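You operate a simulated robot arm through the tools that you are given. There is no shell and no other tool. Be economical: measure what you need, move in short steps, check, and stop when the job is done.

You are at the controls of a simulated robot arm. One attempt, no reset.

## Task
Try the sleeve from the bench on both posts, green and red, then tray it.
Fine: open the clear cover and leave it open; green only is PASS, neither is REWORK, both is SCRAP; stand it in the tray; the sleeves on the shelf stay. Hand force only on the gauges. Drop and damage nothing, leave nothing switched on. Set down upright: medium sleeve.
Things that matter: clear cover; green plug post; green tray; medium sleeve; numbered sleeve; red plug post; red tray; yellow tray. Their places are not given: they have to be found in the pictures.

The check looks at the end state, three seconds after you hand in, the way a careful person would. Anything else that was tipped, shoved, dropped, spilled or broken makes it a failure. Lids that push on must go on centred and level and be pressed home; caps that screw on are set level and turned clockwise until they are tight.

## Robot
A 7-joint arm with a two-finger parallel gripper, fixed in place. Base frame: the origin is at the foot of the arm, x ahead of it, y to its left, z up; the work surface is at about z = 800. Lengths are in mm, angles in rad, forces in N, time in s.
With the tool pointing down near the work surface it reaches from about 300 to 700 mm from the base axis. Its first joint turns from -1.152 to 1.152 rad. Payload 1.57 kg.
The TCP is the grasp point between the finger pads, 30 mm short of the fingertips. In the tool frame z runs along the fingers and y along their closing line. The gripper opens to 110 mm. The fingers are 24 mm wide and 12 mm thick; the gripper's body (48 by 112 mm) begins 78 mm behind the TCP.
Orientation is that of the tool frame in the base frame, as a unit quaternion [x, y, z, w]. With the fingers straight down and closing along the base's y, the tool's x points along the base's -x, its y along +y and its z along -z.

## Interface
- The arm moves only by the tool step_arm. Its argument "moves" is a list of rows, each a list of 3 entries, a list of its own where there are three numbers: the shift along the base's x, y, z in mm, then the turn, a rotation vector about the base's x, y, z in rad, then the gripper command, from -1 (shut) to 1 (fully open), values between in proportion. In form: [[[dx, dy, dz], [wx, wy, wz], gripper], ...]. A call has 1 to 20 rows; each row shifts and turns the commanded pose from where the row before left it. Each row takes 0.2 s and may step no farther than 50 mm and 0.15 rad from the row before; otherwise, or with a gripper value out of range, the whole call is refused. Where a pose cannot be reached the arm comes as near as it can. A force on the tool above 90 N (or 10 N above the force at the start of the call, whichever is more), or a blocked arm, ends the call early, and 0.2 s more pass. Each finger travels about 108 mm/s and halts on what it meets, pressing with about 23 N; the grip force reading is that of the motor and also rises with nothing between the fingers. The clock runs only during rows and for 0.2 s after the last one: add rows that do not move to give the fingers time. The reply holds the time, the measured pose of the TCP, the force on the tool along the base axes, the opening and the grip force, in the units named above and with some noise, with the torque about the TCP (base axes, N m) and any sound that the robot's microphone picked up.
- Cameras (640 x 400 px; columns grow to the right, rows downward): "scene" is fixed at [169.6, -405.8, 1366.2]; the picture's right is [0.72, -0.69, 0.00], its down [-0.55, -0.57, -0.61] and it looks along [0.42, 0.44, -0.79] (base axes); focal length 276 px, centre (320, 200). "wrist" rides on the gripper at [70, 16, -141] in the tool frame; the picture's right is [-0.23, 0.97, 0.00], its down [-0.86, -0.20, -0.48] and it looks along [-0.47, -0.11, 0.88] (tool axes); focal length 222 px, centre (320, 200).
- grab_frame(camera): a new picture of that camera. The clock stands still meanwhile.
- point_at(camera, pixels): there is no depth. For up to 12 entries [column, row, z] of the newest picture of that camera ("zoom" is the newest enlarged one), the place [x, y] in the base frame at which the ray of that pixel passes the height z, good to about 2 mm, but the place of the scene camera against the robot may be out by one fixed shift of up to 25 mm in any direction. The clock stands still meanwhile.
- close_up(camera, box): a new picture of the part [left, top, right, bottom] of that camera's present view, enlarged. The clock stands still meanwhile.
- hand_in(): hands the job in; it is judged then, once.

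Work in short steps. Measure before you move; look again where a grasp or a placing could have gone wrong, and mend it. You have 80 turns and 34 pictures in all, those below and enlarged ones among them. Open the gripper and draw the arm clear of the work before you hand the job in, unless the task says otherwise; then end with one line.

The tools are called after "Call:" as name(argument=value, ...) on one line, values as JSON. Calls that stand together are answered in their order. step_arm: Moves the arm, as the interface text tells. Its arguments: {"type":"object","properties":{"moves":{"type":"array"}},"required":["moves"]} The other tools are called the same way: grab_frame (camera) takes a picture; point_at (camera, pixels) gives the place at which the rays of pixels pass given heights; close_up (camera, box) takes an enlarged picture of a part of a camera's view; hand_in () hands the job in.

At the start:

```text
clock: 0.0
ee_pos: [395.2, -133.2, 1104.9]
tool_rot: [-0.001, 1.0, 0.0, 0.001]
ft_force: [-0.1, 0.2, 0.3]
wrist_torque: [0.02, -0.01, -0.01]
finger_gap: 110.1
gripper_force: 0.0
```

scene: 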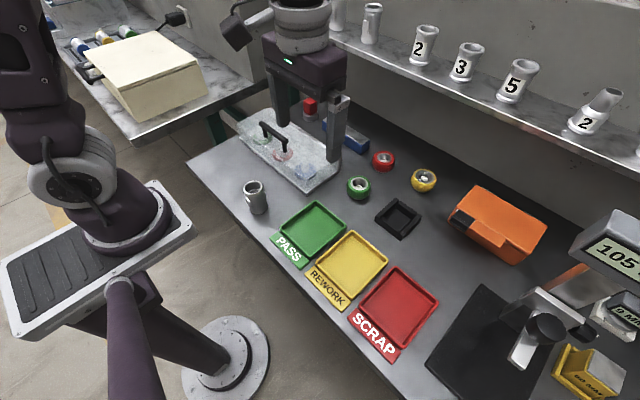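
wrist: 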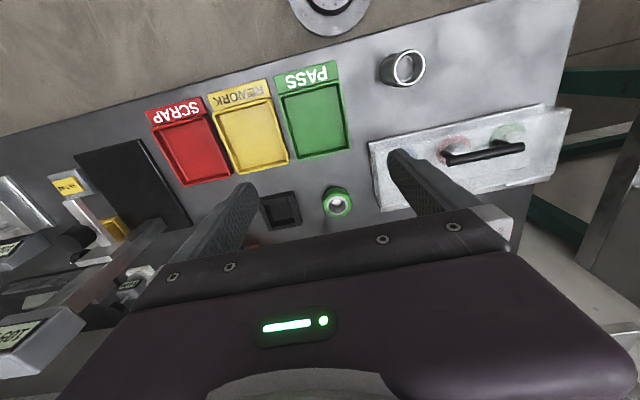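

The scene shows the clear cover with a black handle near (285,150), a sleeve at (256,197), and the trays; I enlarge the cover and sleeve region.

Call:
close_up(camera="scene", box=[220, 80, 460, 230])

Call:
close_up(camera="wrist", box=[320, 30, 600, 220])

```text
2.67 times, centred on (340, 155) of scene
```

zoom: 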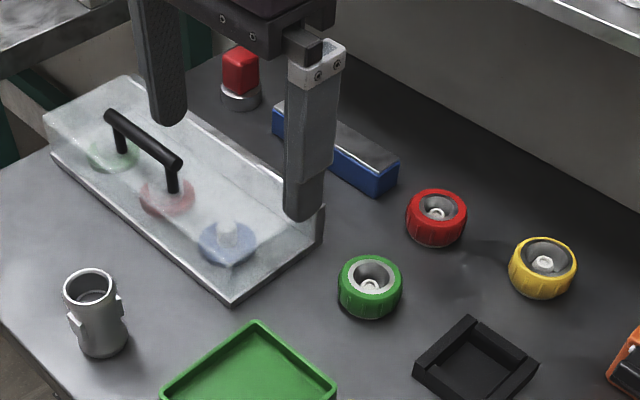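

```text
2.11 times, centred on (460, 125) of wrist
```

zoom: 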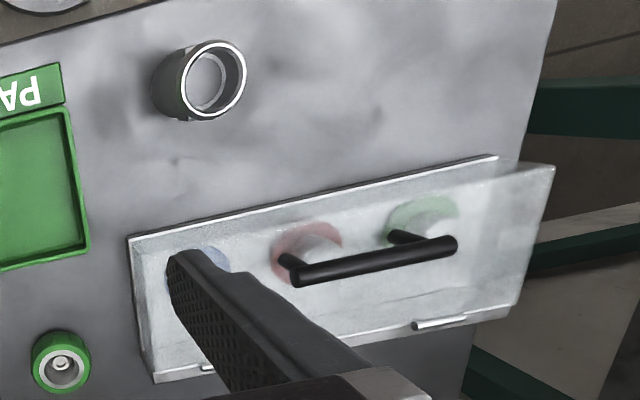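

Zoom of the wrist view shows sleeve rim (217,80), cover corners and handle ends (298,275),(450,245). I measure those at likely heights.

Call:
point_at(camera="zoom", pixels=[[217, 80, 860], [175, 100, 800], [130, 237, 800], [155, 380, 800], [497, 157, 800], [555, 168, 860], [298, 278, 900], [450, 245, 900], [298, 278, 880], [450, 245, 880], [310, 250, 815], [422, 218, 815]])

Call:
grab_frame(camera="wrist")

```text
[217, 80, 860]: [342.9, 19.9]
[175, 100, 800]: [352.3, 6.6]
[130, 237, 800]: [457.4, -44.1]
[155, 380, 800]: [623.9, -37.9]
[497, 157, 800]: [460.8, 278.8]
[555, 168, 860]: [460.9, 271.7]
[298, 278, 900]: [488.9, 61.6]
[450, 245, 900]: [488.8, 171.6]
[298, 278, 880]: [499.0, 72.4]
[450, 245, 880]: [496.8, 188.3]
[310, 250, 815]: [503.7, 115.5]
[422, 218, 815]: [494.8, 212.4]
```

```text
29 pictures are left
```

wrist: 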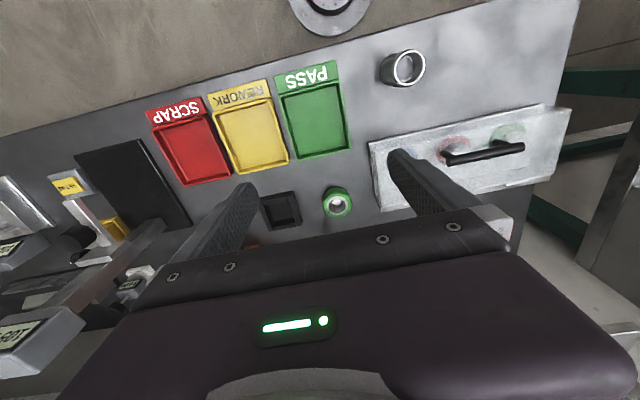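

The handle runs along y near x≈490 and the cover spans y≈-40..270. I move so the wrist camera looks at it fully, staying high.

Call:
step_arm(moves=[[[-10, 45, 0], [0, 0, 0], 1], [[-10, 45, 0], [0, 0, 0], 1], [[-10, 45, 0], [0, 0, 0], 1], [[-10, 45, 0], [0, 0, 0], 1], [[-10, 40, 0], [0, 0, 0], 1], [[0, 0, 0], [0, 0, 0], 1]])

Call:
grab_frame(camera="wrist")

Call:
grab_frame(camera="scene")

```text
clock: 1.4
ee_pos: [345.2, 85.6, 1105.2]
tool_rot: [-0.001, 1.0, 0.0, 0.001]
ft_force: [-0.4, -0.6, 0.4]
wrist_torque: [0.03, 0.01, 0.01]
finger_gap: 110.1
gripper_force: 0.1
```

```text
28 pictures are left
```

wrist: 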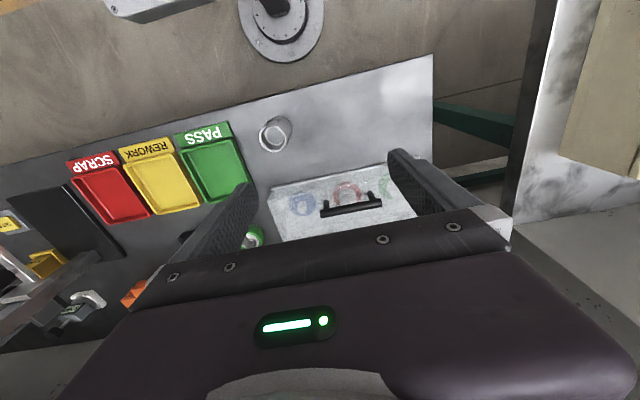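

```text
27 pictures are left
```

scene: 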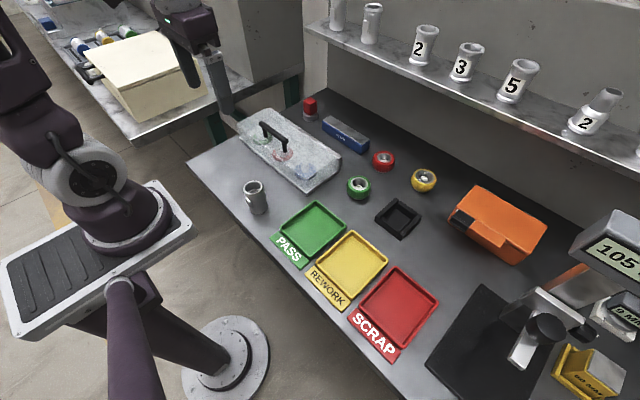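

Now both views see the cover; I enlarge each around it.

Call:
close_up(camera="wrist", box=[240, 100, 440, 250])

Call:
point_at(camera="zoom", pixels=[[260, 355, 890], [440, 320, 890]])

Call:
close_up(camera="scene", box=[220, 90, 380, 220])

```text
2.67 times, centred on (340, 175) of wrist
```

zoom: 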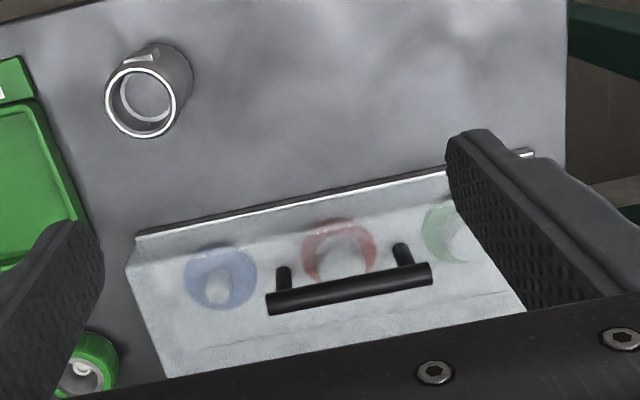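

```text
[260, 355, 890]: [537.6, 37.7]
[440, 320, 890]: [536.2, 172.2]
```

```text
3.08 times, centred on (300, 155) of scene
```

zoom: 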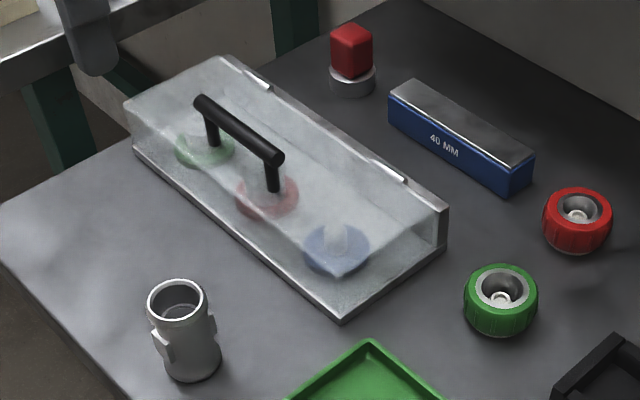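

I triangulate the handle ends, post bases and sleeve in this wrist view at several heights.

Call:
point_at(camera="wrist", pixels=[[320.5, 213.6, 880], [382, 202, 880], [320.5, 213.6, 900], [382, 202, 900], [320.5, 213.6, 860], [382, 202, 860], [272.5, 138, 860], [272.5, 138, 880], [302.5, 203.5, 810], [347, 193, 810], [388, 184, 810], [271, 188, 800]])

Call:
point_at(camera="zoom", pixels=[[343, 320, 800], [134, 150, 800], [444, 245, 800], [337, 252, 810], [267, 196, 810], [205, 150, 810], [275, 157, 880], [202, 100, 880], [178, 298, 860], [192, 365, 800], [130, 100, 850], [445, 205, 850]])

```text
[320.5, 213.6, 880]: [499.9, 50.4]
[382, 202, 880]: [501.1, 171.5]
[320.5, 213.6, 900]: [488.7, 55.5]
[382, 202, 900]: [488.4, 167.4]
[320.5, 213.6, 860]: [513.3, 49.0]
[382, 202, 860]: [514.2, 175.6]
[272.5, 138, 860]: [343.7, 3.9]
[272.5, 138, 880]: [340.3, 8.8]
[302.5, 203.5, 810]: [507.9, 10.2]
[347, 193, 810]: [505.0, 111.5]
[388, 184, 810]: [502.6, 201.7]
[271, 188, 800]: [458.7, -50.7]
```

```text
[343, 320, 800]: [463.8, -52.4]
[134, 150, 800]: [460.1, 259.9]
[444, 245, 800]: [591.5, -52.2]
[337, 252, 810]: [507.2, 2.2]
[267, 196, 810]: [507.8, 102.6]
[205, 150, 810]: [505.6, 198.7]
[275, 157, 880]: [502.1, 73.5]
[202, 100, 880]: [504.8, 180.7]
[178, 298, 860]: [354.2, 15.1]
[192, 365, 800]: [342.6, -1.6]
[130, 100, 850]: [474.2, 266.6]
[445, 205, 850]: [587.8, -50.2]
```

Handle bar triangulates to about x≈485, y 57–165, z≈908; posts blue/red/green at y≈10/111/203, x≈505; hinge is along the far edge x≈591. I turn the tool 90° about z so it can straddle the bar and hover above it.

Call:
step_arm(moves=[[[12, 2, -5], [0, 0, 0.1428], 1], [[12, 2, -5], [0, 0, 0.1428], 1], [[12, 2, -5], [0, 0, 0.1428], 1], [[12, 2, -5], [0, 0, 0.1428], 1], [[12, 2, -5], [0, 0, 0.1428], 1], [[12, 2, -5], [0, 0, 0.1428], 1], [[12, 2, -5], [0, 0, 0.1428], 1], [[12, 2, -5], [0, 0, 0.1428], 1], [[12, 2, -5], [0, 0, 0.1428], 1], [[12, 2, -5], [0, 0, 0.1428], 1], [[12, 2, -5], [0, 0, 0.1428], 1], [[0, 0, 0], [0, 0, 0], 1]])

Call:
grab_frame(camera="wrist")

```text
clock: 4.0
ee_pos: [477.0, 108.1, 1051.1]
tool_rot: [0.708, -0.706, 0.0, -0.001]
ft_force: [-0.3, -0.5, -0.1]
wrist_torque: [-0.01, -0.01, 0.0]
finger_gap: 109.7
gripper_force: 0.1
```

```text
24 pictures are left
```

wrist: 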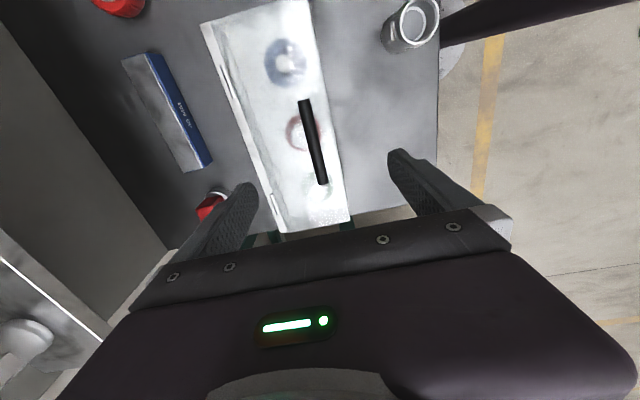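

The bar runs from (304,100) to (323,184); the shelf's edge shows at lower left (50,300). I measure all of these.

Call:
point_at(camera="wrist", pixels=[[304, 101, 908], [323, 183, 908], [304, 101, 895], [323, 183, 895], [50, 302, 1085], [50, 302, 1060], [100, 345, 1085], [413, 22, 886], [292, 66, 810], [297, 130, 810], [320, 185, 810], [201, 25, 850]])

Call:
close_up(camera="wrist", box=[190, 0, 450, 240])

```text
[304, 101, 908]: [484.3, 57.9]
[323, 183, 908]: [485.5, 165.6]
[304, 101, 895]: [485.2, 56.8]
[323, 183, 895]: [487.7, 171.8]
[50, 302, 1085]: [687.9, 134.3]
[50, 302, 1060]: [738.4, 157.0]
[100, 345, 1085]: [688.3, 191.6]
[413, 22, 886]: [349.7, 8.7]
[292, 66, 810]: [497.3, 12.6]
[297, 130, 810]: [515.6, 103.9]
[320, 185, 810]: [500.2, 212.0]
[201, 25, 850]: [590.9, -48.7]
```

```text
1.67 times, centred on (320, 120) of wrist
```

zoom: 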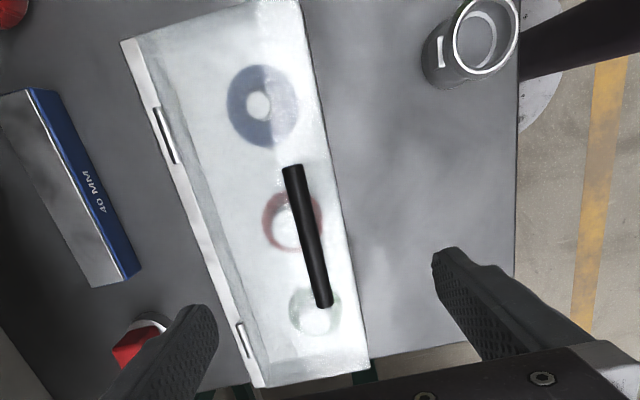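

Bar confirmed at (485,111,908); the shelf edge is at x≈690 high up, so I will lean the tool back while lifting. Descend straddling the bar with a ~60 mm opening.

Call:
step_arm(moves=[[[4, 2, -40], [0, 0, 0], 0.1], [[4, 1, -40], [0, 0, 0], 0.1], [[0, 0, -40], [0, 0, 0], 0.0], [[0, 0, -23], [0, 0, 0], 0.0], [[0, 0, 0], [0, 0, 0], 0.0]])

Call:
grab_frame(camera="scene")

```text
clock: 5.2
ee_pos: [486.0, 111.3, 905.3]
tool_rot: [0.708, -0.706, 0.0, 0.0]
ft_force: [-0.4, -0.4, 0.7]
wrist_torque: [0.04, -0.04, 0.01]
finger_gap: 55.2
gripper_force: 0.1
```

```text
22 pictures are left
```

scene: 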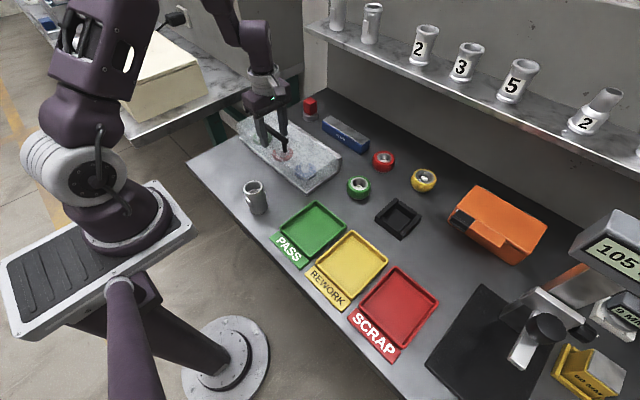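

Fingers straddle the bar with no contact force. I close on it.

Call:
step_arm(moves=[[[0, 0, 0], [0, 0, 0], -0.5], [[0, 0, 0], [0, 0, 0], -1], [[0, 0, 0], [0, 0, 0], -1]])

```text
clock: 6.0
ee_pos: [485.0, 110.3, 907.0]
tool_rot: [0.708, -0.707, -0.001, 0.0]
ft_force: [-5.2, 1.0, -0.1]
wrist_torque: [-0.1, 0.08, -0.06]
finger_gap: 15.2
gripper_force: 31.4
```

Bar gripped (15 mm). I lift along a small arc about the hinge and watch the forces.

Call:
step_arm(moves=[[[5, 0, 9], [0, 0, 0], -1], [[6.3, 0, 8.6], [0, -0.03, 0], -1], [[7, 0, 8], [0, -0.03, 0], -1], [[7.2, 0, 7.3], [0, -0.03, 0], -1], [[0, 0, 0], [0, 0, 0], -1]])

Call:
close_up(camera="scene", box=[200, 70, 400, 220])

```text
clock: 7.2
ee_pos: [510.9, 110.2, 940.6]
tool_rot: [0.706, -0.706, 0.031, -0.032]
ft_force: [-9.2, -8.5, 3.4]
wrist_torque: [-0.14, 0.25, 0.02]
finger_gap: 15.2
gripper_force: 31.5
```

```text
2.67 times, centred on (300, 145) of scene
```

zoom: 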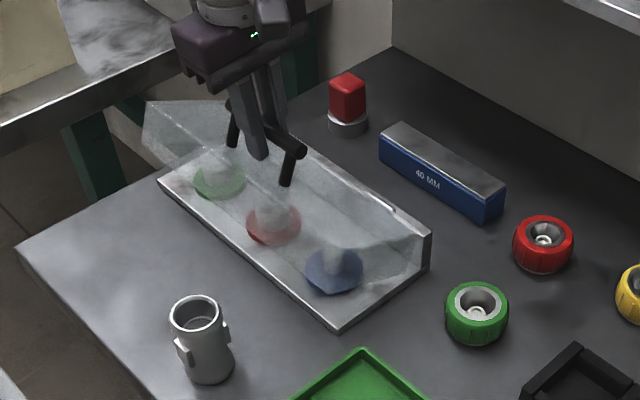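

The cover swings up properly. Continue the arc to about 60°, leaning back gradually.

Call:
step_arm(moves=[[[8.2, 0, 6.5], [0, -0.03, 0], -1], [[8.5, 0, 6.1], [0, -0.03, 0], -1], [[9.2, 0, 5], [0, -0.03, 0], -1], [[9.4, 0, 4.5], [0, -0.03, 0], -1], [[10, 0, 3.5], [0, -0.03, 0], -1], [[10, 0, 2.7], [0, -0.03, 0], -1], [[10.3, 0, 1.7], [0, -0.03, 0], -1], [[10.4, 0, 0.9], [0, -0.03, 0], -1], [[0, 0, 0], [0, 0, 0], -1]])

```text
clock: 9.2
ee_pos: [585.9, 111.6, 968.9]
tool_rot: [0.698, -0.697, 0.115, -0.116]
ft_force: [-5.9, -2.4, -29.0]
wrist_torque: [0.25, 0.08, -0.67]
finger_gap: 15.5
gripper_force: 31.1
```

The tool is pulled down ~29 N: the true radius is smaller (hinge z≈844). I drop 5 mm and continue along the corrected arc in shorter pieces.

Call:
step_arm(moves=[[[4, 0, -4], [0, -0.02, 0], -1], [[8, 0, -1.5], [0, -0.02, 0], -1], [[10, 0, -1], [0, -0.03, 0], -1], [[10, 0, -2], [0, -0.03, 0], -1], [[0, 0, 0], [0, 0, 0], -1]])

Call:
grab_frame(camera="scene")

```text
clock: 10.4
ee_pos: [616.4, 112.0, 959.2]
tool_rot: [-0.691, 0.691, -0.15, 0.15]
ft_force: [-11.4, -1.1, -19.5]
wrist_torque: [0.22, 0.22, -0.71]
finger_gap: 15.2
gripper_force: 31.2
```

```text
20 pictures are left
```

scene: 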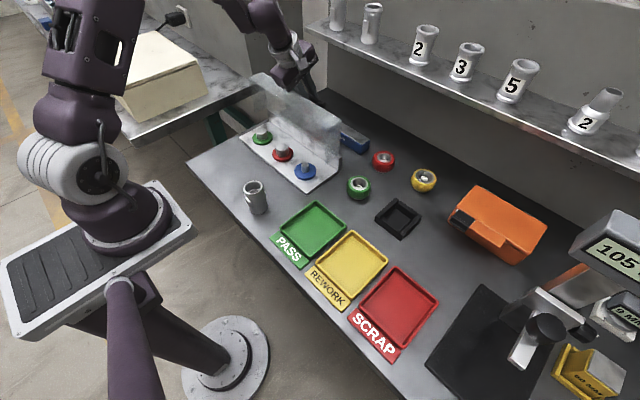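

Cover is at ~75°; clearance to the shelf looks fine. Continue with a bit more drop.

Call:
step_arm(moves=[[[8, 0, -4.5], [0, -0.03, 0], -1], [[9, 0, -3.5], [0, -0.03, 0], -1], [[9, 0, -4], [0, -0.03, 0], -1], [[8, 0, -4.5], [0, -0.02, 0], -1], [[0, 0, 0], [0, 0, 0], -1]])

```text
clock: 10.8
ee_pos: [619.1, 111.1, 958.8]
tool_rot: [-0.689, 0.689, -0.159, 0.155]
ft_force: [-39.3, -2.3, 52.6]
wrist_torque: [1.14, 6.27, -0.47]
finger_gap: 14.7
gripper_force: 30.7
stopped in row 2: the force on the tool passed its limit at 110 N (the readings are from after the stop); the commanded pose is now the measured one
```

Blocked: force up and back with a large torque about y, so something is touching. I look closely.

Call:
close_up(camera="scene", box=[220, 10, 380, 160])

Call:
grab_frame(camera="wrist")

```text
2.67 times, centred on (300, 85) of scene
```

zoom: 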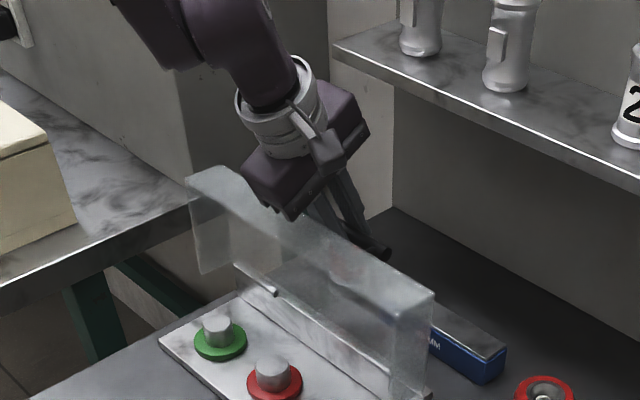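

```text
18 pictures are left
```

wrist: 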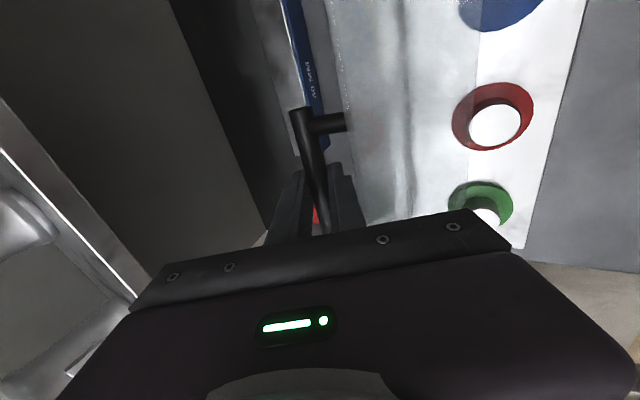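

The gripper body's corner touches the cover's free edge, so the lean is too great. I measure the shelf edge (line through (70,198)) to know how far I can straighten.

Call:
point_at(camera="wrist", pixels=[[70, 198, 1110], [70, 198, 1085], [70, 198, 1060], [70, 198, 1040], [120, 268, 1085], [120, 268, 1060]])

Call:
step_arm(moves=[[[-1, 0, 2], [0, 0.06, 0], -1], [[0, 0, 0], [0, 0.08, 0], -1], [[0, 0, 0], [0, 0.08, 0], -1], [[0, 0, 0], [0, 0, 0], -1]])

```text
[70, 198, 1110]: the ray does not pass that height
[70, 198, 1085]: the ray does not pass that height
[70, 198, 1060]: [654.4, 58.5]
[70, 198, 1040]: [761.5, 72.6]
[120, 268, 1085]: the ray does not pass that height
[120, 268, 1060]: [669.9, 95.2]
```

```text
clock: 11.8
ee_pos: [621.2, 112.3, 960.6]
tool_rot: [0.703, -0.701, 0.082, -0.081]
ft_force: [5.0, -1.9, 5.3]
wrist_torque: [0.4, -0.14, 0.03]
finger_gap: 15.8
gripper_force: 31.6
```

The shelf edge triangulates to x≈785, z≈1035, so there is ample room; straightening relieved the forces. Continue the arc, straightening further.

Call:
step_arm(moves=[[[9, 0, -3], [0, 0.04, 0], -1], [[9, 0, -3.6], [0, 0.04, 0], -1], [[9, 0, -4.2], [0, 0.04, 0], -1], [[0, 0, 0], [0, 0, 0], -1]])

```text
clock: 12.8
ee_pos: [640.2, 112.6, 949.4]
tool_rot: [0.707, -0.706, 0.034, -0.032]
ft_force: [-65.5, -0.5, 16.6]
wrist_torque: [-0.08, 0.94, -0.79]
finger_gap: 16.2
gripper_force: 31.8
```

x lags with -65 N: the cover seems to be at its stop. I relax back 6 mm and look.

Call:
step_arm(moves=[[[-7, 0, 0], [0, 0, 0], -1], [[0, 0, 0], [0, 0, 0], -1]])

Call:
close_up(camera="scene", box=[220, 30, 380, 180])

```text
clock: 13.4
ee_pos: [639.7, 111.4, 948.0]
tool_rot: [-0.706, 0.706, -0.039, 0.037]
ft_force: [-23.2, 4.6, -7.8]
wrist_torque: [-0.29, 0.29, -0.77]
finger_gap: 15.4
gripper_force: 30.8
```

```text
2.67 times, centred on (300, 105) of scene
```

zoom: 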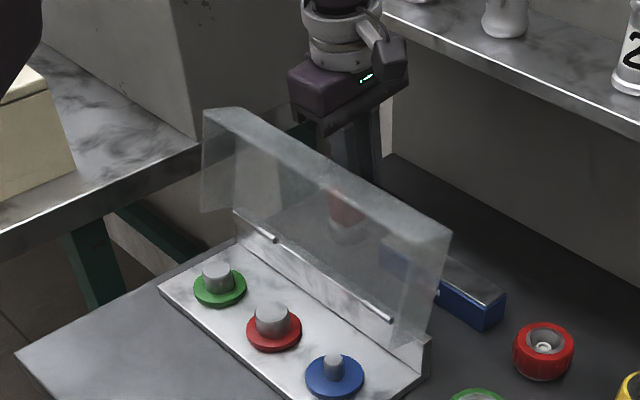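

The cover's edge now leans slightly past vertical against its stop. I open the fingers only slightly so they'd still catch the bar, and watch whether it stays.

Call:
step_arm(moves=[[[0, 0, 0], [0, 0, 0], -0.6], [[0, 0, 0], [0, 0, 0], -0.45], [[0, 0, 0], [0, 0, 0], -0.45], [[0, 0, 0], [0, 0, 0], -0.45], [[0, 0, 0], [0, 0, 0], -0.45]])

Call:
close_up(camera="wrist", box=[200, 0, 560, 230])

```text
clock: 14.6
ee_pos: [639.5, 111.1, 948.2]
tool_rot: [0.706, -0.706, 0.04, -0.038]
ft_force: [2.2, -0.8, 2.2]
wrist_torque: [-0.02, 0.14, -0.03]
finger_gap: 27.7
gripper_force: 0.1
```

```text
1.74 times, centred on (380, 115) of wrist
```

zoom: 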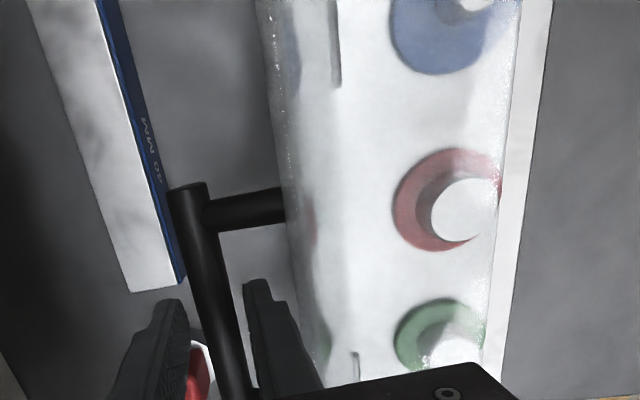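

The bar stands free between the fingers and no force shows, so the cover stays open. I back out along the tool axis and rise.

Call:
step_arm(moves=[[[-2, 0, 20], [0, 0, 0], -0.45], [[-2, 0, 20], [0, 0, 0], -0.45], [[-3, 0, 30], [0, 0, 0], -0.45], [[-4, 0, 40], [0, 0, 0], -0.45], [[0, 0, 40], [0, 0, 0], -0.45], [[-30, -10, 0], [0, 0.1, 0], 0], [[-45, -15, 0], [0, 0, 0], 0.5], [[-45, -15, 0], [0, 0, 0], 1], [[-45, -15, 0], [0, 0, 0], 1], [[-45, -15, 0], [0, 0, 0], 1], [[0, 0, 0], [0, 0, 0], 1]])

Call:
grab_frame(camera="scene")

Call:
grab_frame(camera="wrist")

```text
clock: 17.0
ee_pos: [420.0, 42.5, 1099.3]
tool_rot: [0.707, -0.707, 0.004, -0.003]
ft_force: [0.8, -0.9, -0.3]
wrist_torque: [0.0, -0.01, -0.02]
finger_gap: 109.9
gripper_force: 0.0
```

```text
15 pictures are left
```

scene: 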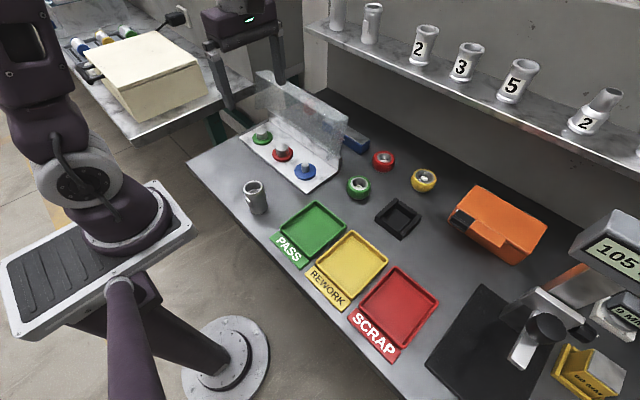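

```text
14 pictures are left
```

wrist: 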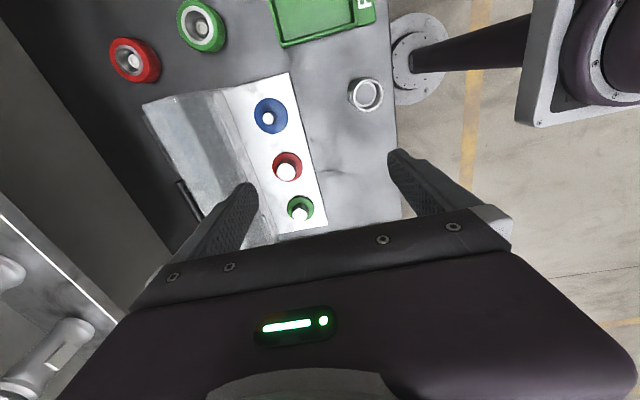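

The cover stays open and the posts are exposed. One enlargement of the wrist view gives posts and sleeve positions.

Call:
close_up(camera="wrist", box=[230, 60, 410, 240])

```text
2.22 times, centred on (320, 150) of wrist
```

zoom: 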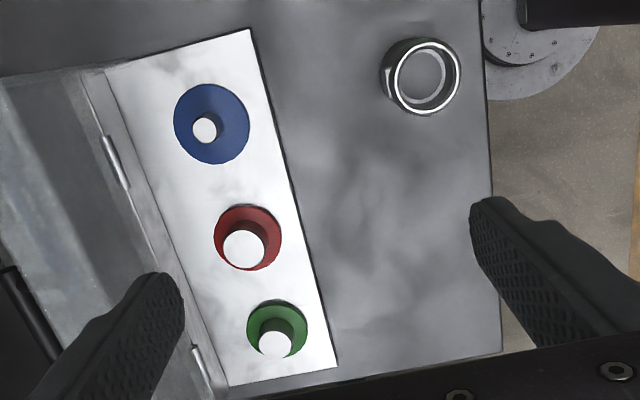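

I query disc centres and post tops for green and red, and the sleeve rim.

Call:
point_at(camera="zoom", pixels=[[278, 328, 818], [275, 345, 850], [275, 345, 840], [275, 345, 860], [248, 237, 818], [245, 250, 850], [245, 250, 840], [245, 250, 860], [422, 76, 886], [422, 76, 870], [338, 366, 810], [250, 30, 810]])

Call:
point_at(camera="scene", pixels=[[262, 139, 818], [282, 154, 818], [304, 172, 818], [262, 129, 850], [282, 148, 850]])

```text
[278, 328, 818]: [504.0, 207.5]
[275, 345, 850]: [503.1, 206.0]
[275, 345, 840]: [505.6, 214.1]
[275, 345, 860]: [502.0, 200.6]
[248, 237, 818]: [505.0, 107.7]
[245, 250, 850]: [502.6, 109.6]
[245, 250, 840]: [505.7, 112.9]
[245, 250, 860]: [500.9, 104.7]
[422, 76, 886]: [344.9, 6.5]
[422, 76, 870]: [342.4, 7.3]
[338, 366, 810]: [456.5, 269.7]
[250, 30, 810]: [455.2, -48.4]
```

```text
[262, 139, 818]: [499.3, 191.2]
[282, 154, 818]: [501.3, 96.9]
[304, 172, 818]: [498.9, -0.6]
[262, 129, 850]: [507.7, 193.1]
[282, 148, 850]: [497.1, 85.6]
```

Posts: green ≈(504,207), red ≈(504,108), tops ≈z 850; sleeve ≈(343,7). I turn the tool back and go above the sleeve for a close look at its lugs.

Call:
step_arm(moves=[[[-7, -3, -4], [0, 0, -0.1428], 1], [[-7, -3, -4], [0, 0, -0.1428], 1], [[-7, -3, -4], [0, 0, -0.1428], 1], [[-7, -3, -4], [0, 0, -0.1428], 1], [[-7, -3, -4], [0, 0, -0.1428], 1], [[-7, -3, -4], [0, 0, -0.1428], 1], [[-7, -3, -4], [0, 0, -0.1428], 1], [[-7, -3, -4], [0, 0, -0.1428], 1], [[-7, -3, -4], [0, 0, -0.1428], 1], [[-7, -4, -4], [0, 0, -0.1428], 1], [[-7, -4, -4], [0, 0, -0.1428], 1], [[0, 0, -30], [0, 0, 0], 1], [[0, 0, 0], [0, 0, 0], 1]])

Call:
grab_frame(camera="wrist")

```text
clock: 19.8
ee_pos: [342.8, 6.9, 1025.5]
tool_rot: [-0.001, 1.0, -0.004, -0.001]
ft_force: [-0.3, -1.0, 0.3]
wrist_torque: [0.0, 0.04, -0.03]
finger_gap: 109.8
gripper_force: 0.0
```

```text
12 pictures are left
```

wrist: 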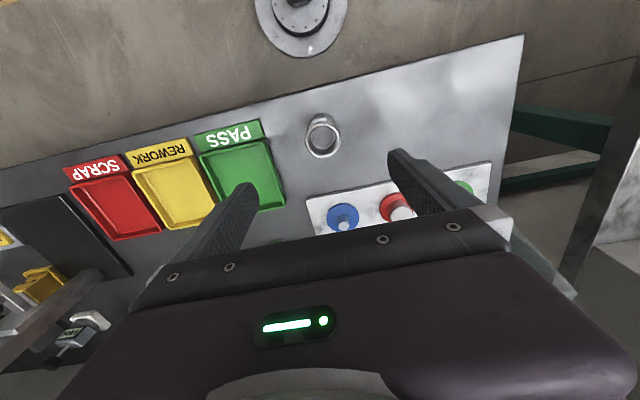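

Call:
close_up(camera="wrist", box=[280, 100, 370, 170])

Call:
point_at(camera="zoom", pixels=[[320, 200, 870], [320, 200, 880]])

```text
5.71 times, centred on (325, 135) of wrist
```

zoom: 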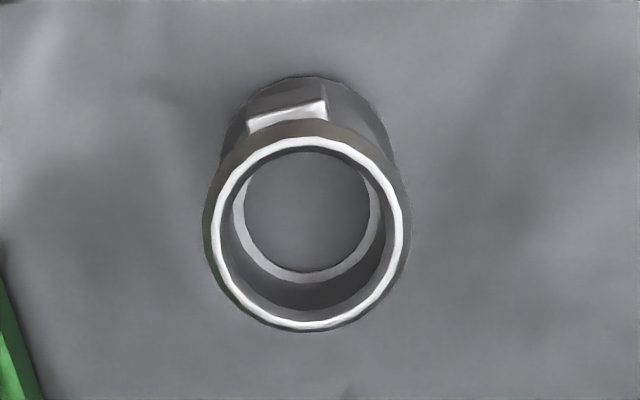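

```text
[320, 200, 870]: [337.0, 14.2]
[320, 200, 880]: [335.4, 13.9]
```

The sleeve has flat lugs facing ±x, so closing along y grips the round body. I measure the rim centre (310,232) and lug.

Call:
point_at(camera="zoom", pixels=[[308, 232, 870], [308, 232, 880], [308, 232, 860], [211, 232, 875], [405, 232, 875], [308, 212, 800], [310, 78, 800], [287, 112, 845], [287, 112, 830], [225, 140, 800], [392, 140, 800]])

```text
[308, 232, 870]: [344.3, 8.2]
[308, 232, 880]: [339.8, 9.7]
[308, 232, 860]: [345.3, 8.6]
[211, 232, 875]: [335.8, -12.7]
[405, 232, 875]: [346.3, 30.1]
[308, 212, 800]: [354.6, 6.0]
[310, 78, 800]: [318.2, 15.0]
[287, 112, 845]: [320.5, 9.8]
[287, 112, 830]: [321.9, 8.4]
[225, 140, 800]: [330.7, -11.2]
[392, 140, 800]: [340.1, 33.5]
```

Sleeve centre ≈(342,8.5), Ø≈44, height ≈75. I descend with open fingers to z≈846 and close.

Call:
step_arm(moves=[[[-1, 1.5, -45], [0, 0, 0], 1], [[0, 0, -45], [0, 0, 0], 1], [[0, 0, -45], [0, 0, 0], 1], [[0, 0, -30], [0, 0, 0], 0.6], [[0, 0, -14], [0, 0, 0], 0.2], [[0, 0, 0], [0, 0, 0], 0.0]])

Call:
close_up(camera="scene", box=[200, 130, 320, 230])

```text
clock: 21.2
ee_pos: [341.4, 8.5, 846.8]
tool_rot: [-0.001, 1.0, -0.006, -0.002]
ft_force: [-1.1, -0.3, -0.7]
wrist_torque: [0.0, -0.01, -0.01]
finger_gap: 55.1
gripper_force: 0.0
```

```text
4.00 times, centred on (260, 180) of scene
```

zoom: 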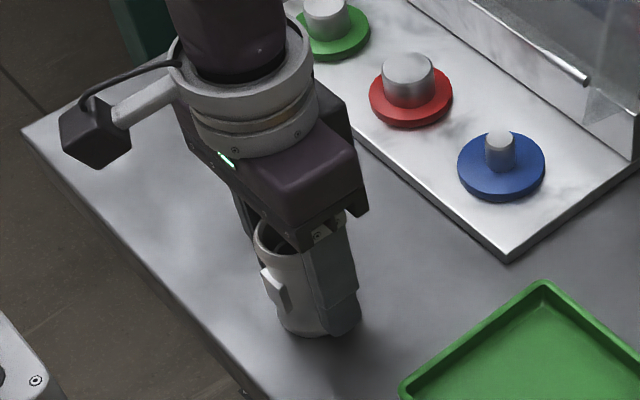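

Fingers straddle the sleeve. I close gently and lift slightly.

Call:
step_arm(moves=[[[0, 0, 0], [0, 0, 0], -0.2], [[0, 0, 0], [0, 0, 0], -0.5], [[0, 0, 0], [0, 0, 0], -1], [[0, 0, 0], [0, 0, 0], -1]])

```text
clock: 22.2
ee_pos: [341.2, 7.6, 847.2]
tool_rot: [-0.001, 1.0, -0.005, -0.001]
ft_force: [0.4, -0.1, 0.3]
wrist_torque: [0.0, 0.02, 0.01]
finger_gap: 47.8
gripper_force: 23.2
```

Gripped at 47.8 mm width. Lift 100 mm and check the sleeve in the hand with the wrist camera.

Call:
step_arm(moves=[[[0, 0, 15], [0, 0, 0], -1], [[0, 0, 35], [0, 0, 0], -1], [[0, 0, 50], [0, 0, 0], -1], [[0, 0, 0], [0, 0, 0], -1]])

Call:
close_up(camera="wrist", box=[240, 100, 400, 230])

```text
clock: 23.2
ee_pos: [339.3, 8.7, 946.3]
tool_rot: [-0.001, 1.0, -0.005, -0.001]
ft_force: [0.6, -0.4, -4.7]
wrist_torque: [-0.04, 0.01, 0.0]
finger_gap: 47.8
gripper_force: 22.5
```

```text
3.08 times, centred on (320, 165) of wrist
```

zoom: 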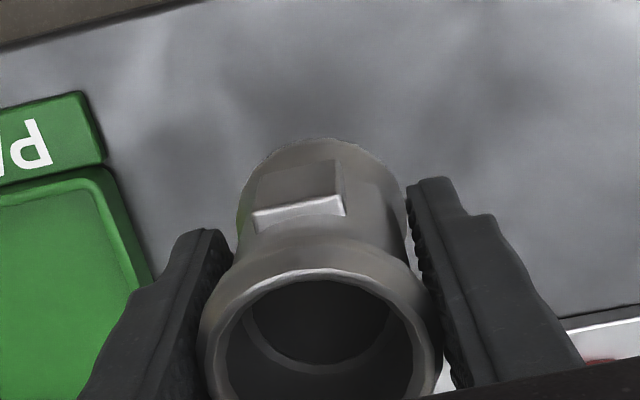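

The sleeve hangs upright. I query its rear base edge (325,138) at z≈899 and the rim to find its centre relative to the TCP.

Call:
point_at(camera="zoom", pixels=[[322, 137, 899], [322, 137, 899], [240, 185, 899], [405, 185, 899], [318, 268, 974], [205, 350, 974], [438, 350, 974], [335, 368, 905]])

```text
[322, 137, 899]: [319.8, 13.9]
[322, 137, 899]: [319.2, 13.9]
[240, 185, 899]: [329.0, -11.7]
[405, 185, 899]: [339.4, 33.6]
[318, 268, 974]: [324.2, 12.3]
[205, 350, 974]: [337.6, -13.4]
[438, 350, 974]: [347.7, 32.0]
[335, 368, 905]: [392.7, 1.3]
```

Sleeve centre ≈2.5 mm ahead (+x) of the TCP. I carry it over the green post (504,207), bottom at ~z 900.

Call:
step_arm(moves=[[[27, 33, 0], [0, 0, 0], -1], [[27, 33, 0], [0, 0, 0], -1], [[27, 33, 0], [0, 0, 0], -1], [[27, 33, 0], [0, 0, 0], -1], [[27, 33, 0], [0, 0, 0], -1], [[27, 33, 0], [0, 0, 0], -1], [[0, 0, 0], [0, 0, 0], -1], [[0, 0, 0], [0, 0, 0], -1]])

Call:
close_up(camera="scene", box=[210, 70, 330, 180])

```text
clock: 25.0
ee_pos: [502.6, 205.3, 946.3]
tool_rot: [0.0, 1.0, -0.005, -0.002]
ft_force: [-0.1, -0.9, -3.3]
wrist_torque: [0.0, 0.0, -0.02]
finger_gap: 48.2
gripper_force: 22.9
```

```text
3.64 times, centred on (270, 125) of scene
```

zoom: 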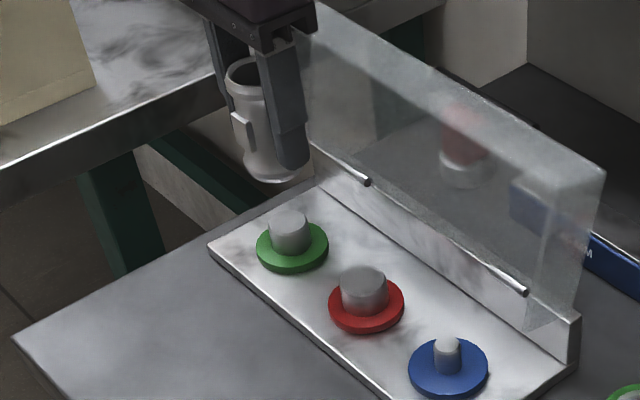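

I compare the sleeve's bottom with the green post in this scene view, where the fixed offset cancels.

Call:
point_at(camera="zoom", pixels=[[270, 163, 899], [292, 245, 812], [289, 220, 848], [289, 250, 818], [362, 276, 848], [366, 303, 812], [244, 163, 899], [297, 163, 899], [270, 223, 835], [309, 223, 835], [342, 280, 835], [387, 280, 835]])

```text
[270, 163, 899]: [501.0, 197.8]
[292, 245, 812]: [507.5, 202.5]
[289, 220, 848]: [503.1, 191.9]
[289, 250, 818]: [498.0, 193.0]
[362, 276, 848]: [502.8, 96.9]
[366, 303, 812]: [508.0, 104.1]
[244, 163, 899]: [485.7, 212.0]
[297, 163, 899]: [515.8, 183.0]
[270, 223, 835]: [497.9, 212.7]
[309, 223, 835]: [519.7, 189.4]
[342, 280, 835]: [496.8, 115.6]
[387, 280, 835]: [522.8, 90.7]
```

Alignment agrees within measuring error (sleeve ≈(505,205)). I lower to just above the post top, then probe in small steps.

Call:
step_arm(moves=[[[0, 1, -20], [0, 0, 0], -1], [[0, 0, -20], [0, 0, 0], -1], [[0, 0, 0], [0, 0, 0], -1], [[0, 0, -4], [0, 0, 0], -1], [[0, 0, -3], [0, 0, 0], -1], [[0, 0, 0], [0, 0, 0], -1]])

```text
clock: 26.4
ee_pos: [503.2, 206.9, 899.3]
tool_rot: [-0.002, 1.0, -0.005, -0.001]
ft_force: [0.1, -0.9, -4.7]
wrist_torque: [-0.01, 0.0, -0.02]
finger_gap: 48.0
gripper_force: 23.1
```

No contact yet (z 899). Continue in 2 mm steps.

Call:
step_arm(moves=[[[0, 0, -2], [0, 0, 0], -1], [[0, 0, -2], [0, 0, 0], -1], [[0, 0, -2], [0, 0, 0], -1], [[0, 0, 0], [0, 0, 0], -1]])

```text
clock: 27.4
ee_pos: [504.0, 206.9, 892.1]
tool_rot: [-0.002, 1.0, -0.005, -0.002]
ft_force: [-0.6, 0.9, -3.3]
wrist_torque: [0.04, 0.02, 0.0]
finger_gap: 48.0
gripper_force: 22.8
```

Call:
step_arm(moves=[[[-0.5, 0, -2], [0, 0, 0], -1], [[0, 0, -2], [0, 0, 0], -1], [[0, 0, -2], [0, 0, 0], -1], [[0, 0, 0], [0, 0, 0], -1]])

```text
clock: 28.4
ee_pos: [502.9, 208.0, 887.8]
tool_rot: [-0.002, 1.0, -0.005, 0.0]
ft_force: [-2.2, -1.8, 16.1]
wrist_torque: [0.1, -0.2, -0.05]
finger_gap: 47.9
gripper_force: 23.6
```

Contact (~20 N) at bottom z≈841, with torque pointing to contact on the +x,+y side: the sleeve should shift +x and slightly +y. I lift, shift 2 mm and retry.

Call:
step_arm(moves=[[[0, 0, 3], [0, 0, 0], -1], [[2.5, 0.5, 0], [0, 0, 0], -1], [[0, 0, -2], [0, 0, 0], -1], [[0, 0, -1], [0, 0, 0], -1], [[0, 0, 0], [0, 0, 0], -1]])

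```text
clock: 29.6
ee_pos: [505.2, 209.1, 887.2]
tool_rot: [-0.002, 1.0, -0.005, -0.001]
ft_force: [-0.9, 0.4, -4.9]
wrist_torque: [0.04, -0.02, -0.03]
finger_gap: 48.1
gripper_force: 23.4
```

Force is gone at the same height. Continue down in small steps.

Call:
step_arm(moves=[[[0, 0, -2], [0, 0, 0], -1], [[0, 0, -2], [0, 0, 0], -1], [[0, 0, -2], [0, 0, 0], -1], [[0, 0, 0], [0, 0, 0], -1]])

```text
clock: 30.6
ee_pos: [505.6, 207.8, 881.1]
tool_rot: [-0.001, 1.0, -0.004, 0.001]
ft_force: [0.0, 4.8, 16.9]
wrist_torque: [0.12, 0.0, -0.03]
finger_gap: 47.9
gripper_force: 22.5
```

Partly on (bottom ≈834) with 21 N contact and a +y side force: I ease up a little, shift +y 1 mm, and retry.

Call:
step_arm(moves=[[[0, 0, 2.5], [0, 0, 0], -1], [[0, 1.2, 0], [0, 0, 0], -1], [[0, 0, -2.5], [0, 0, 0], -1], [[0, 0, -1.5], [0, 0, 0], -1], [[0, 0, 0], [0, 0, 0], -1]])

```text
clock: 31.8
ee_pos: [505.2, 209.5, 880.6]
tool_rot: [-0.001, 1.0, -0.005, -0.001]
ft_force: [0.1, 1.7, 17.2]
wrist_torque: [0.1, -0.04, -0.02]
finger_gap: 47.9
gripper_force: 22.9
```

Still 21 N at the same depth; I need to see whether it is seated, jammed on the chamfer, or slipped in the grip.

Call:
close_up(camera="scene", box=[220, 90, 310, 165])

```text
5.33 times, centred on (265, 128) of scene
```

zoom: 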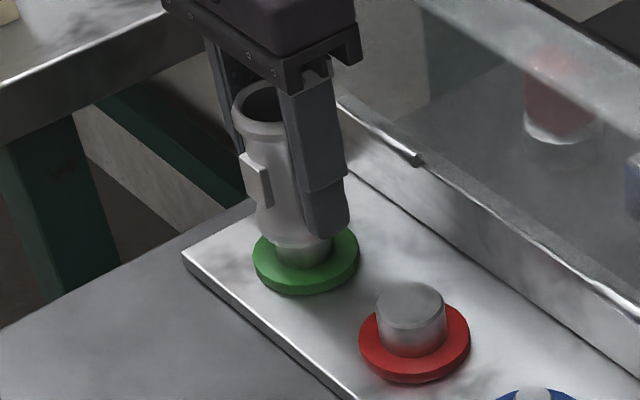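

The sleeve is not seated: it sits on the post's top edge and looks ≈3 mm to image-left of the post axis, i.e. it needs +x, −y. I ease up, shift, and press lightly again.

Call:
step_arm(moves=[[[0, 0, 4], [0, 0, 0], -1], [[1.5, -2, 0], [0, 0, 0], -1], [[0, 0, -2], [0, 0, 0], -1], [[0, 0, -1.5], [0, 0, 0], -1], [[0, 0, 0], [0, 0, 0], -1]])

```text
clock: 33.0
ee_pos: [505.0, 208.1, 879.8]
tool_rot: [0.0, 1.0, -0.004, -0.002]
ft_force: [-5.7, 6.0, 9.4]
wrist_torque: [0.46, 0.33, 0.02]
finger_gap: 48.1
gripper_force: 22.5
```

The lateral forces (−x,+y) show the post is captured in the bore. I recentre and then loosen the fingers ~1.5 mm each side, keeping the sleeve caged, so it can find its own way down.

Call:
step_arm(moves=[[[-1.4, 1.4, 0.5], [0, 0, 0], -1], [[0, 0, 0], [0, 0, 0], -1], [[0, 0, 0], [0, 0, 0], -0.07], [[0, 0, 0], [0, 0, 0], -0.07], [[0, 0, 0], [0, 0, 0], -0.07]])

Call:
close_up(camera="scene", box=[220, 90, 310, 165])

```text
clock: 34.2
ee_pos: [504.7, 208.8, 880.9]
tool_rot: [-0.001, 1.0, -0.006, -0.003]
ft_force: [0.2, 0.3, 0.1]
wrist_torque: [-0.03, 0.03, -0.03]
finger_gap: 51.2
gripper_force: 0.1
```

```text
5.33 times, centred on (265, 128) of scene
```

zoom: 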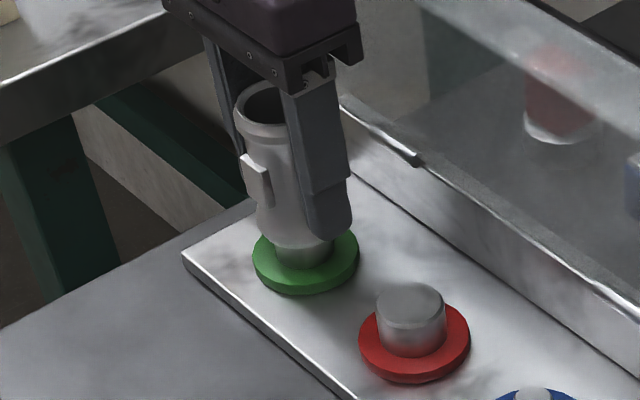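

The sleeve stays perched ≈10 mm onto the green post under its own weight. I regrip and try it honestly: light push with a small twist back and forth.

Call:
step_arm(moves=[[[0, 0, 0], [0, 0, 0], -0.3], [[0, 0, 0], [0, 0, 0], -1], [[0, 0, 0], [0, 0, 0], -1], [[0, 0, -1], [0, 0, 0.06], -1], [[0, 0, 0], [0, 0, -0.12], -1], [[0, 0, -0.5], [0, 0, 0.12], -1], [[0, 0, 0], [0, 0, -0.06], -1], [[0, 0, 0], [0, 0, 0], -1]])

```text
clock: 36.0
ee_pos: [505.0, 208.9, 880.3]
tool_rot: [-0.001, 1.0, -0.005, -0.001]
ft_force: [0.1, 3.1, 16.9]
wrist_torque: [0.13, -0.04, -0.02]
finger_gap: 47.8
gripper_force: 23.2
```

Still ~17 N at z 880 with balanced torques. One more fair attempt: a 1 mm circular dither while lightly pressing.

Call:
step_arm(moves=[[[1, 0, 0], [0, 0, 0], -1], [[0, 1, 0], [0, 0, 0], -1], [[-1, 0, 0], [0, 0, 0], -1], [[-1, 0, 0], [0, 0, 0], -1], [[0, -1, 0], [0, 0, 0], -1], [[0, -1, -0.5], [0, 0, 0], -1], [[1, 0, 0], [0, 0, 0], -1], [[1, 0, 0], [0, 0, 0], -1], [[-1, 1.3, 0], [0, 0, 0], -1], [[0, 0, 0], [0, 0, 0], -1]])

```text
clock: 38.2
ee_pos: [506.3, 208.1, 877.9]
tool_rot: [-0.001, 1.0, -0.005, -0.002]
ft_force: [-5.3, 0.4, 12.5]
wrist_torque: [0.12, 0.18, 0.03]
finger_gap: 48.0
gripper_force: 22.8
```

z dropped 2.4 mm with less force; either slip or progress. I recentre x and step down 2 mm to see.

Call:
step_arm(moves=[[[-1.2, 0.3, 0], [0, 0, 0], -1], [[0, 0, -1], [0, 0, 0], -1], [[0, 0, -1], [0, 0, 0], -1], [[0, 0, 0], [0, 0, 0], -1]])

Call:
close_up(camera="scene", box=[220, 90, 310, 165])

```text
clock: 39.2
ee_pos: [505.0, 210.0, 876.4]
tool_rot: [-0.001, 1.0, -0.005, -0.001]
ft_force: [3.4, 1.3, 14.9]
wrist_torque: [0.11, -0.09, 0.03]
finger_gap: 47.8
gripper_force: 23.0
```

```text
5.33 times, centred on (265, 128) of scene
```

zoom: 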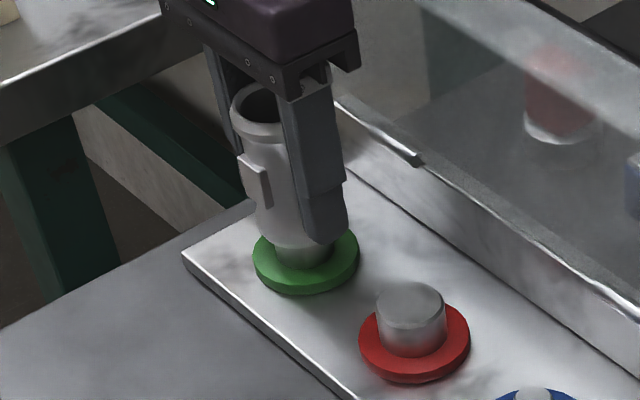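

The sleeve itself has not moved in the picture (bottom still ≈row 247) while the fingers slid down it: the green post does not enter. I loosen, raise the fingers 10 mm on the perched sleeve, regrip and lift it off.

Call:
step_arm(moves=[[[0, -0.5, 1], [0, 0, 0], -1], [[0, 0, 0], [0, 0, 0], -0.07], [[0, 0, 0], [0, 0, 0], -0.07], [[0, 0, 5], [0, 0, 0], -0.07], [[0, 0, 5], [0, 0, 0], -0.07], [[0, 0, 0], [0, 0, 0], -0.5], [[0, 0, 0], [0, 0, 0], -1], [[0, 0, 0], [0, 0, 0], -1]])

Call:
step_arm(moves=[[[0, 0, 5], [0, 0, 0], -1], [[0, 0, 15], [0, 0, 0], -1], [[0, 0, 25], [0, 0, 0], -1], [[0, 0, 15], [0, 0, 0], -1], [[0, 0, 0], [0, 0, 0], -1]])

Call:
close_up(camera="wrist", box=[240, 100, 400, 230])

```text
clock: 41.0
ee_pos: [503.1, 209.8, 887.6]
tool_rot: [-0.002, 1.0, -0.006, -0.001]
ft_force: [1.1, -1.0, 0.3]
wrist_torque: [-0.01, -0.04, 0.02]
finger_gap: 47.7
gripper_force: 23.2
```

```text
clock: 42.2
ee_pos: [504.3, 208.5, 947.4]
tool_rot: [-0.001, 1.0, -0.005, -0.001]
ft_force: [0.7, 0.5, -4.4]
wrist_torque: [-0.02, -0.01, 0.02]
finger_gap: 47.7
gripper_force: 23.1
```

```text
3.08 times, centred on (320, 165) of wrist
```

zoom: 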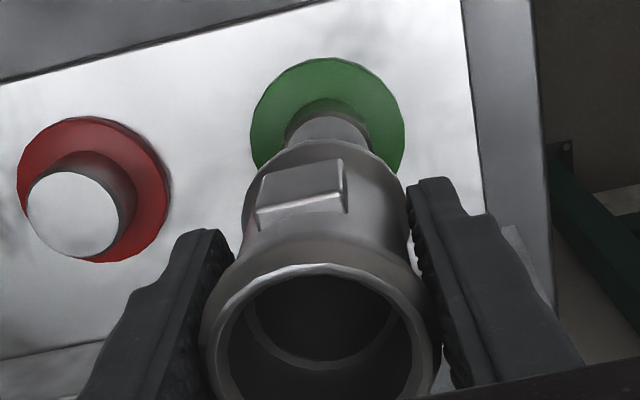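

The sleeve is back at its original grip offset, meaning it had sat on the green post with its bottom at ≈z 840 (post top). Measure the red post here relative to green.

Call:
point_at(camera="zoom", pixels=[[94, 190, 818], [327, 125, 818], [72, 214, 845], [25, 214, 845], [120, 214, 845], [287, 140, 838], [371, 140, 838]])

```text
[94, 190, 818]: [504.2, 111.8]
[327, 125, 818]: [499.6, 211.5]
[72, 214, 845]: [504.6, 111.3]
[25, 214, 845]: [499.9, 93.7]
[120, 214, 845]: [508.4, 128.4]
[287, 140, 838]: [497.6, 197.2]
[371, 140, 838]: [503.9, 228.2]
```

Pitch is 100 mm; red post Ø≈36 versus green ≈32. I move −100 mm in y over red and lower to just above its top.

Call:
step_arm(moves=[[[0.3, -33, 0], [0, 0, 0], -1], [[0.3, -33, 0], [0, 0, 0], -1], [[0, -33.5, 0], [0, 0, 0], -1], [[0, 0, -25], [0, 0, 0], -1], [[0, 0, -20], [0, 0, 0], -1], [[0, 0, -6], [0, 0, 0], -1], [[0, 0, 0], [0, 0, 0], -1], [[0, 0, 0], [0, 0, 0], -1]])

```text
clock: 44.0
ee_pos: [504.5, 108.6, 896.3]
tool_rot: [-0.001, 1.0, -0.005, -0.002]
ft_force: [0.1, 0.5, -2.9]
wrist_torque: [0.0, -0.01, -0.02]
finger_gap: 47.8
gripper_force: 23.1
```

Call:
step_arm(moves=[[[0, 0.5, -2], [0, 0, 0], -1], [[0, 0, -2], [0, 0, 0], -1], [[0, 0, -2], [0, 0, 0], -1], [[0, 0, 0], [0, 0, 0], -1]])

```text
clock: 45.0
ee_pos: [503.9, 110.0, 889.5]
tool_rot: [0.0, 1.0, -0.006, -0.001]
ft_force: [-5.6, -1.3, 2.8]
wrist_torque: [0.0, 0.3, 0.04]
finger_gap: 47.7
gripper_force: 22.5
```

Contact begins at z 889.5 (bottom ≈842) with −x side force. I shift −1 mm in x and press 2 mm more.

Call:
step_arm(moves=[[[-1, 0, 0], [0, 0, 0], -1], [[0, 0, -1], [0, 0, 0], -1], [[0, 0, -1], [0, 0, 0], -1], [[0, 0, 0], [0, 0, 0], -1]])

```text
clock: 46.0
ee_pos: [505.4, 109.1, 889.2]
tool_rot: [0.0, 1.0, -0.004, 0.0]
ft_force: [-1.0, 2.5, 17.2]
wrist_torque: [0.08, 0.04, 0.01]
finger_gap: 48.1
gripper_force: 23.3
```

It stops ≈2 mm higher than on green with ~22 N, balanced. One dither and twist, as on green, for a fair trial.

Call:
step_arm(moves=[[[0.7, 0, 0], [0, 0, 0.05], -1], [[0, 0.7, 0], [0, 0, 0], -1], [[-1.4, 0, 0], [0, 0, -0.1], -1], [[0, -1.4, 0], [0, 0, 0], -1], [[1.4, 0, 0], [0, 0, 0.1], -1], [[-0.7, 0.7, 0], [0, 0, -0.05], -1], [[0, 0, 0], [0, 0, 0], -1]])

Call:
close_up(camera="scene", box=[230, 90, 330, 180])

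```text
clock: 47.6
ee_pos: [503.2, 109.4, 889.6]
tool_rot: [-0.001, 1.0, -0.006, -0.001]
ft_force: [-0.9, 2.9, 5.0]
wrist_torque: [0.21, 0.0, 0.05]
finger_gap: 47.9
gripper_force: 22.5
```

```text
4.44 times, centred on (280, 135) of scene
```

zoom: 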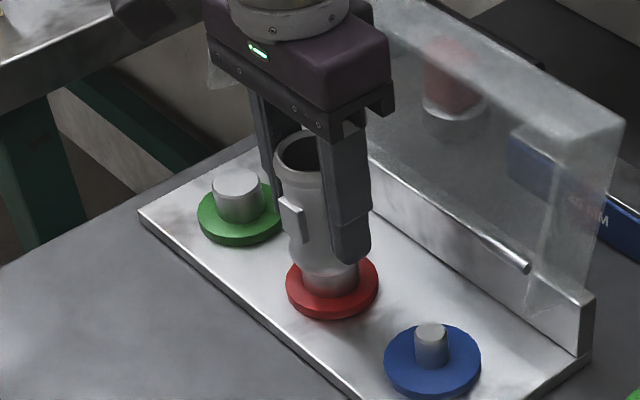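

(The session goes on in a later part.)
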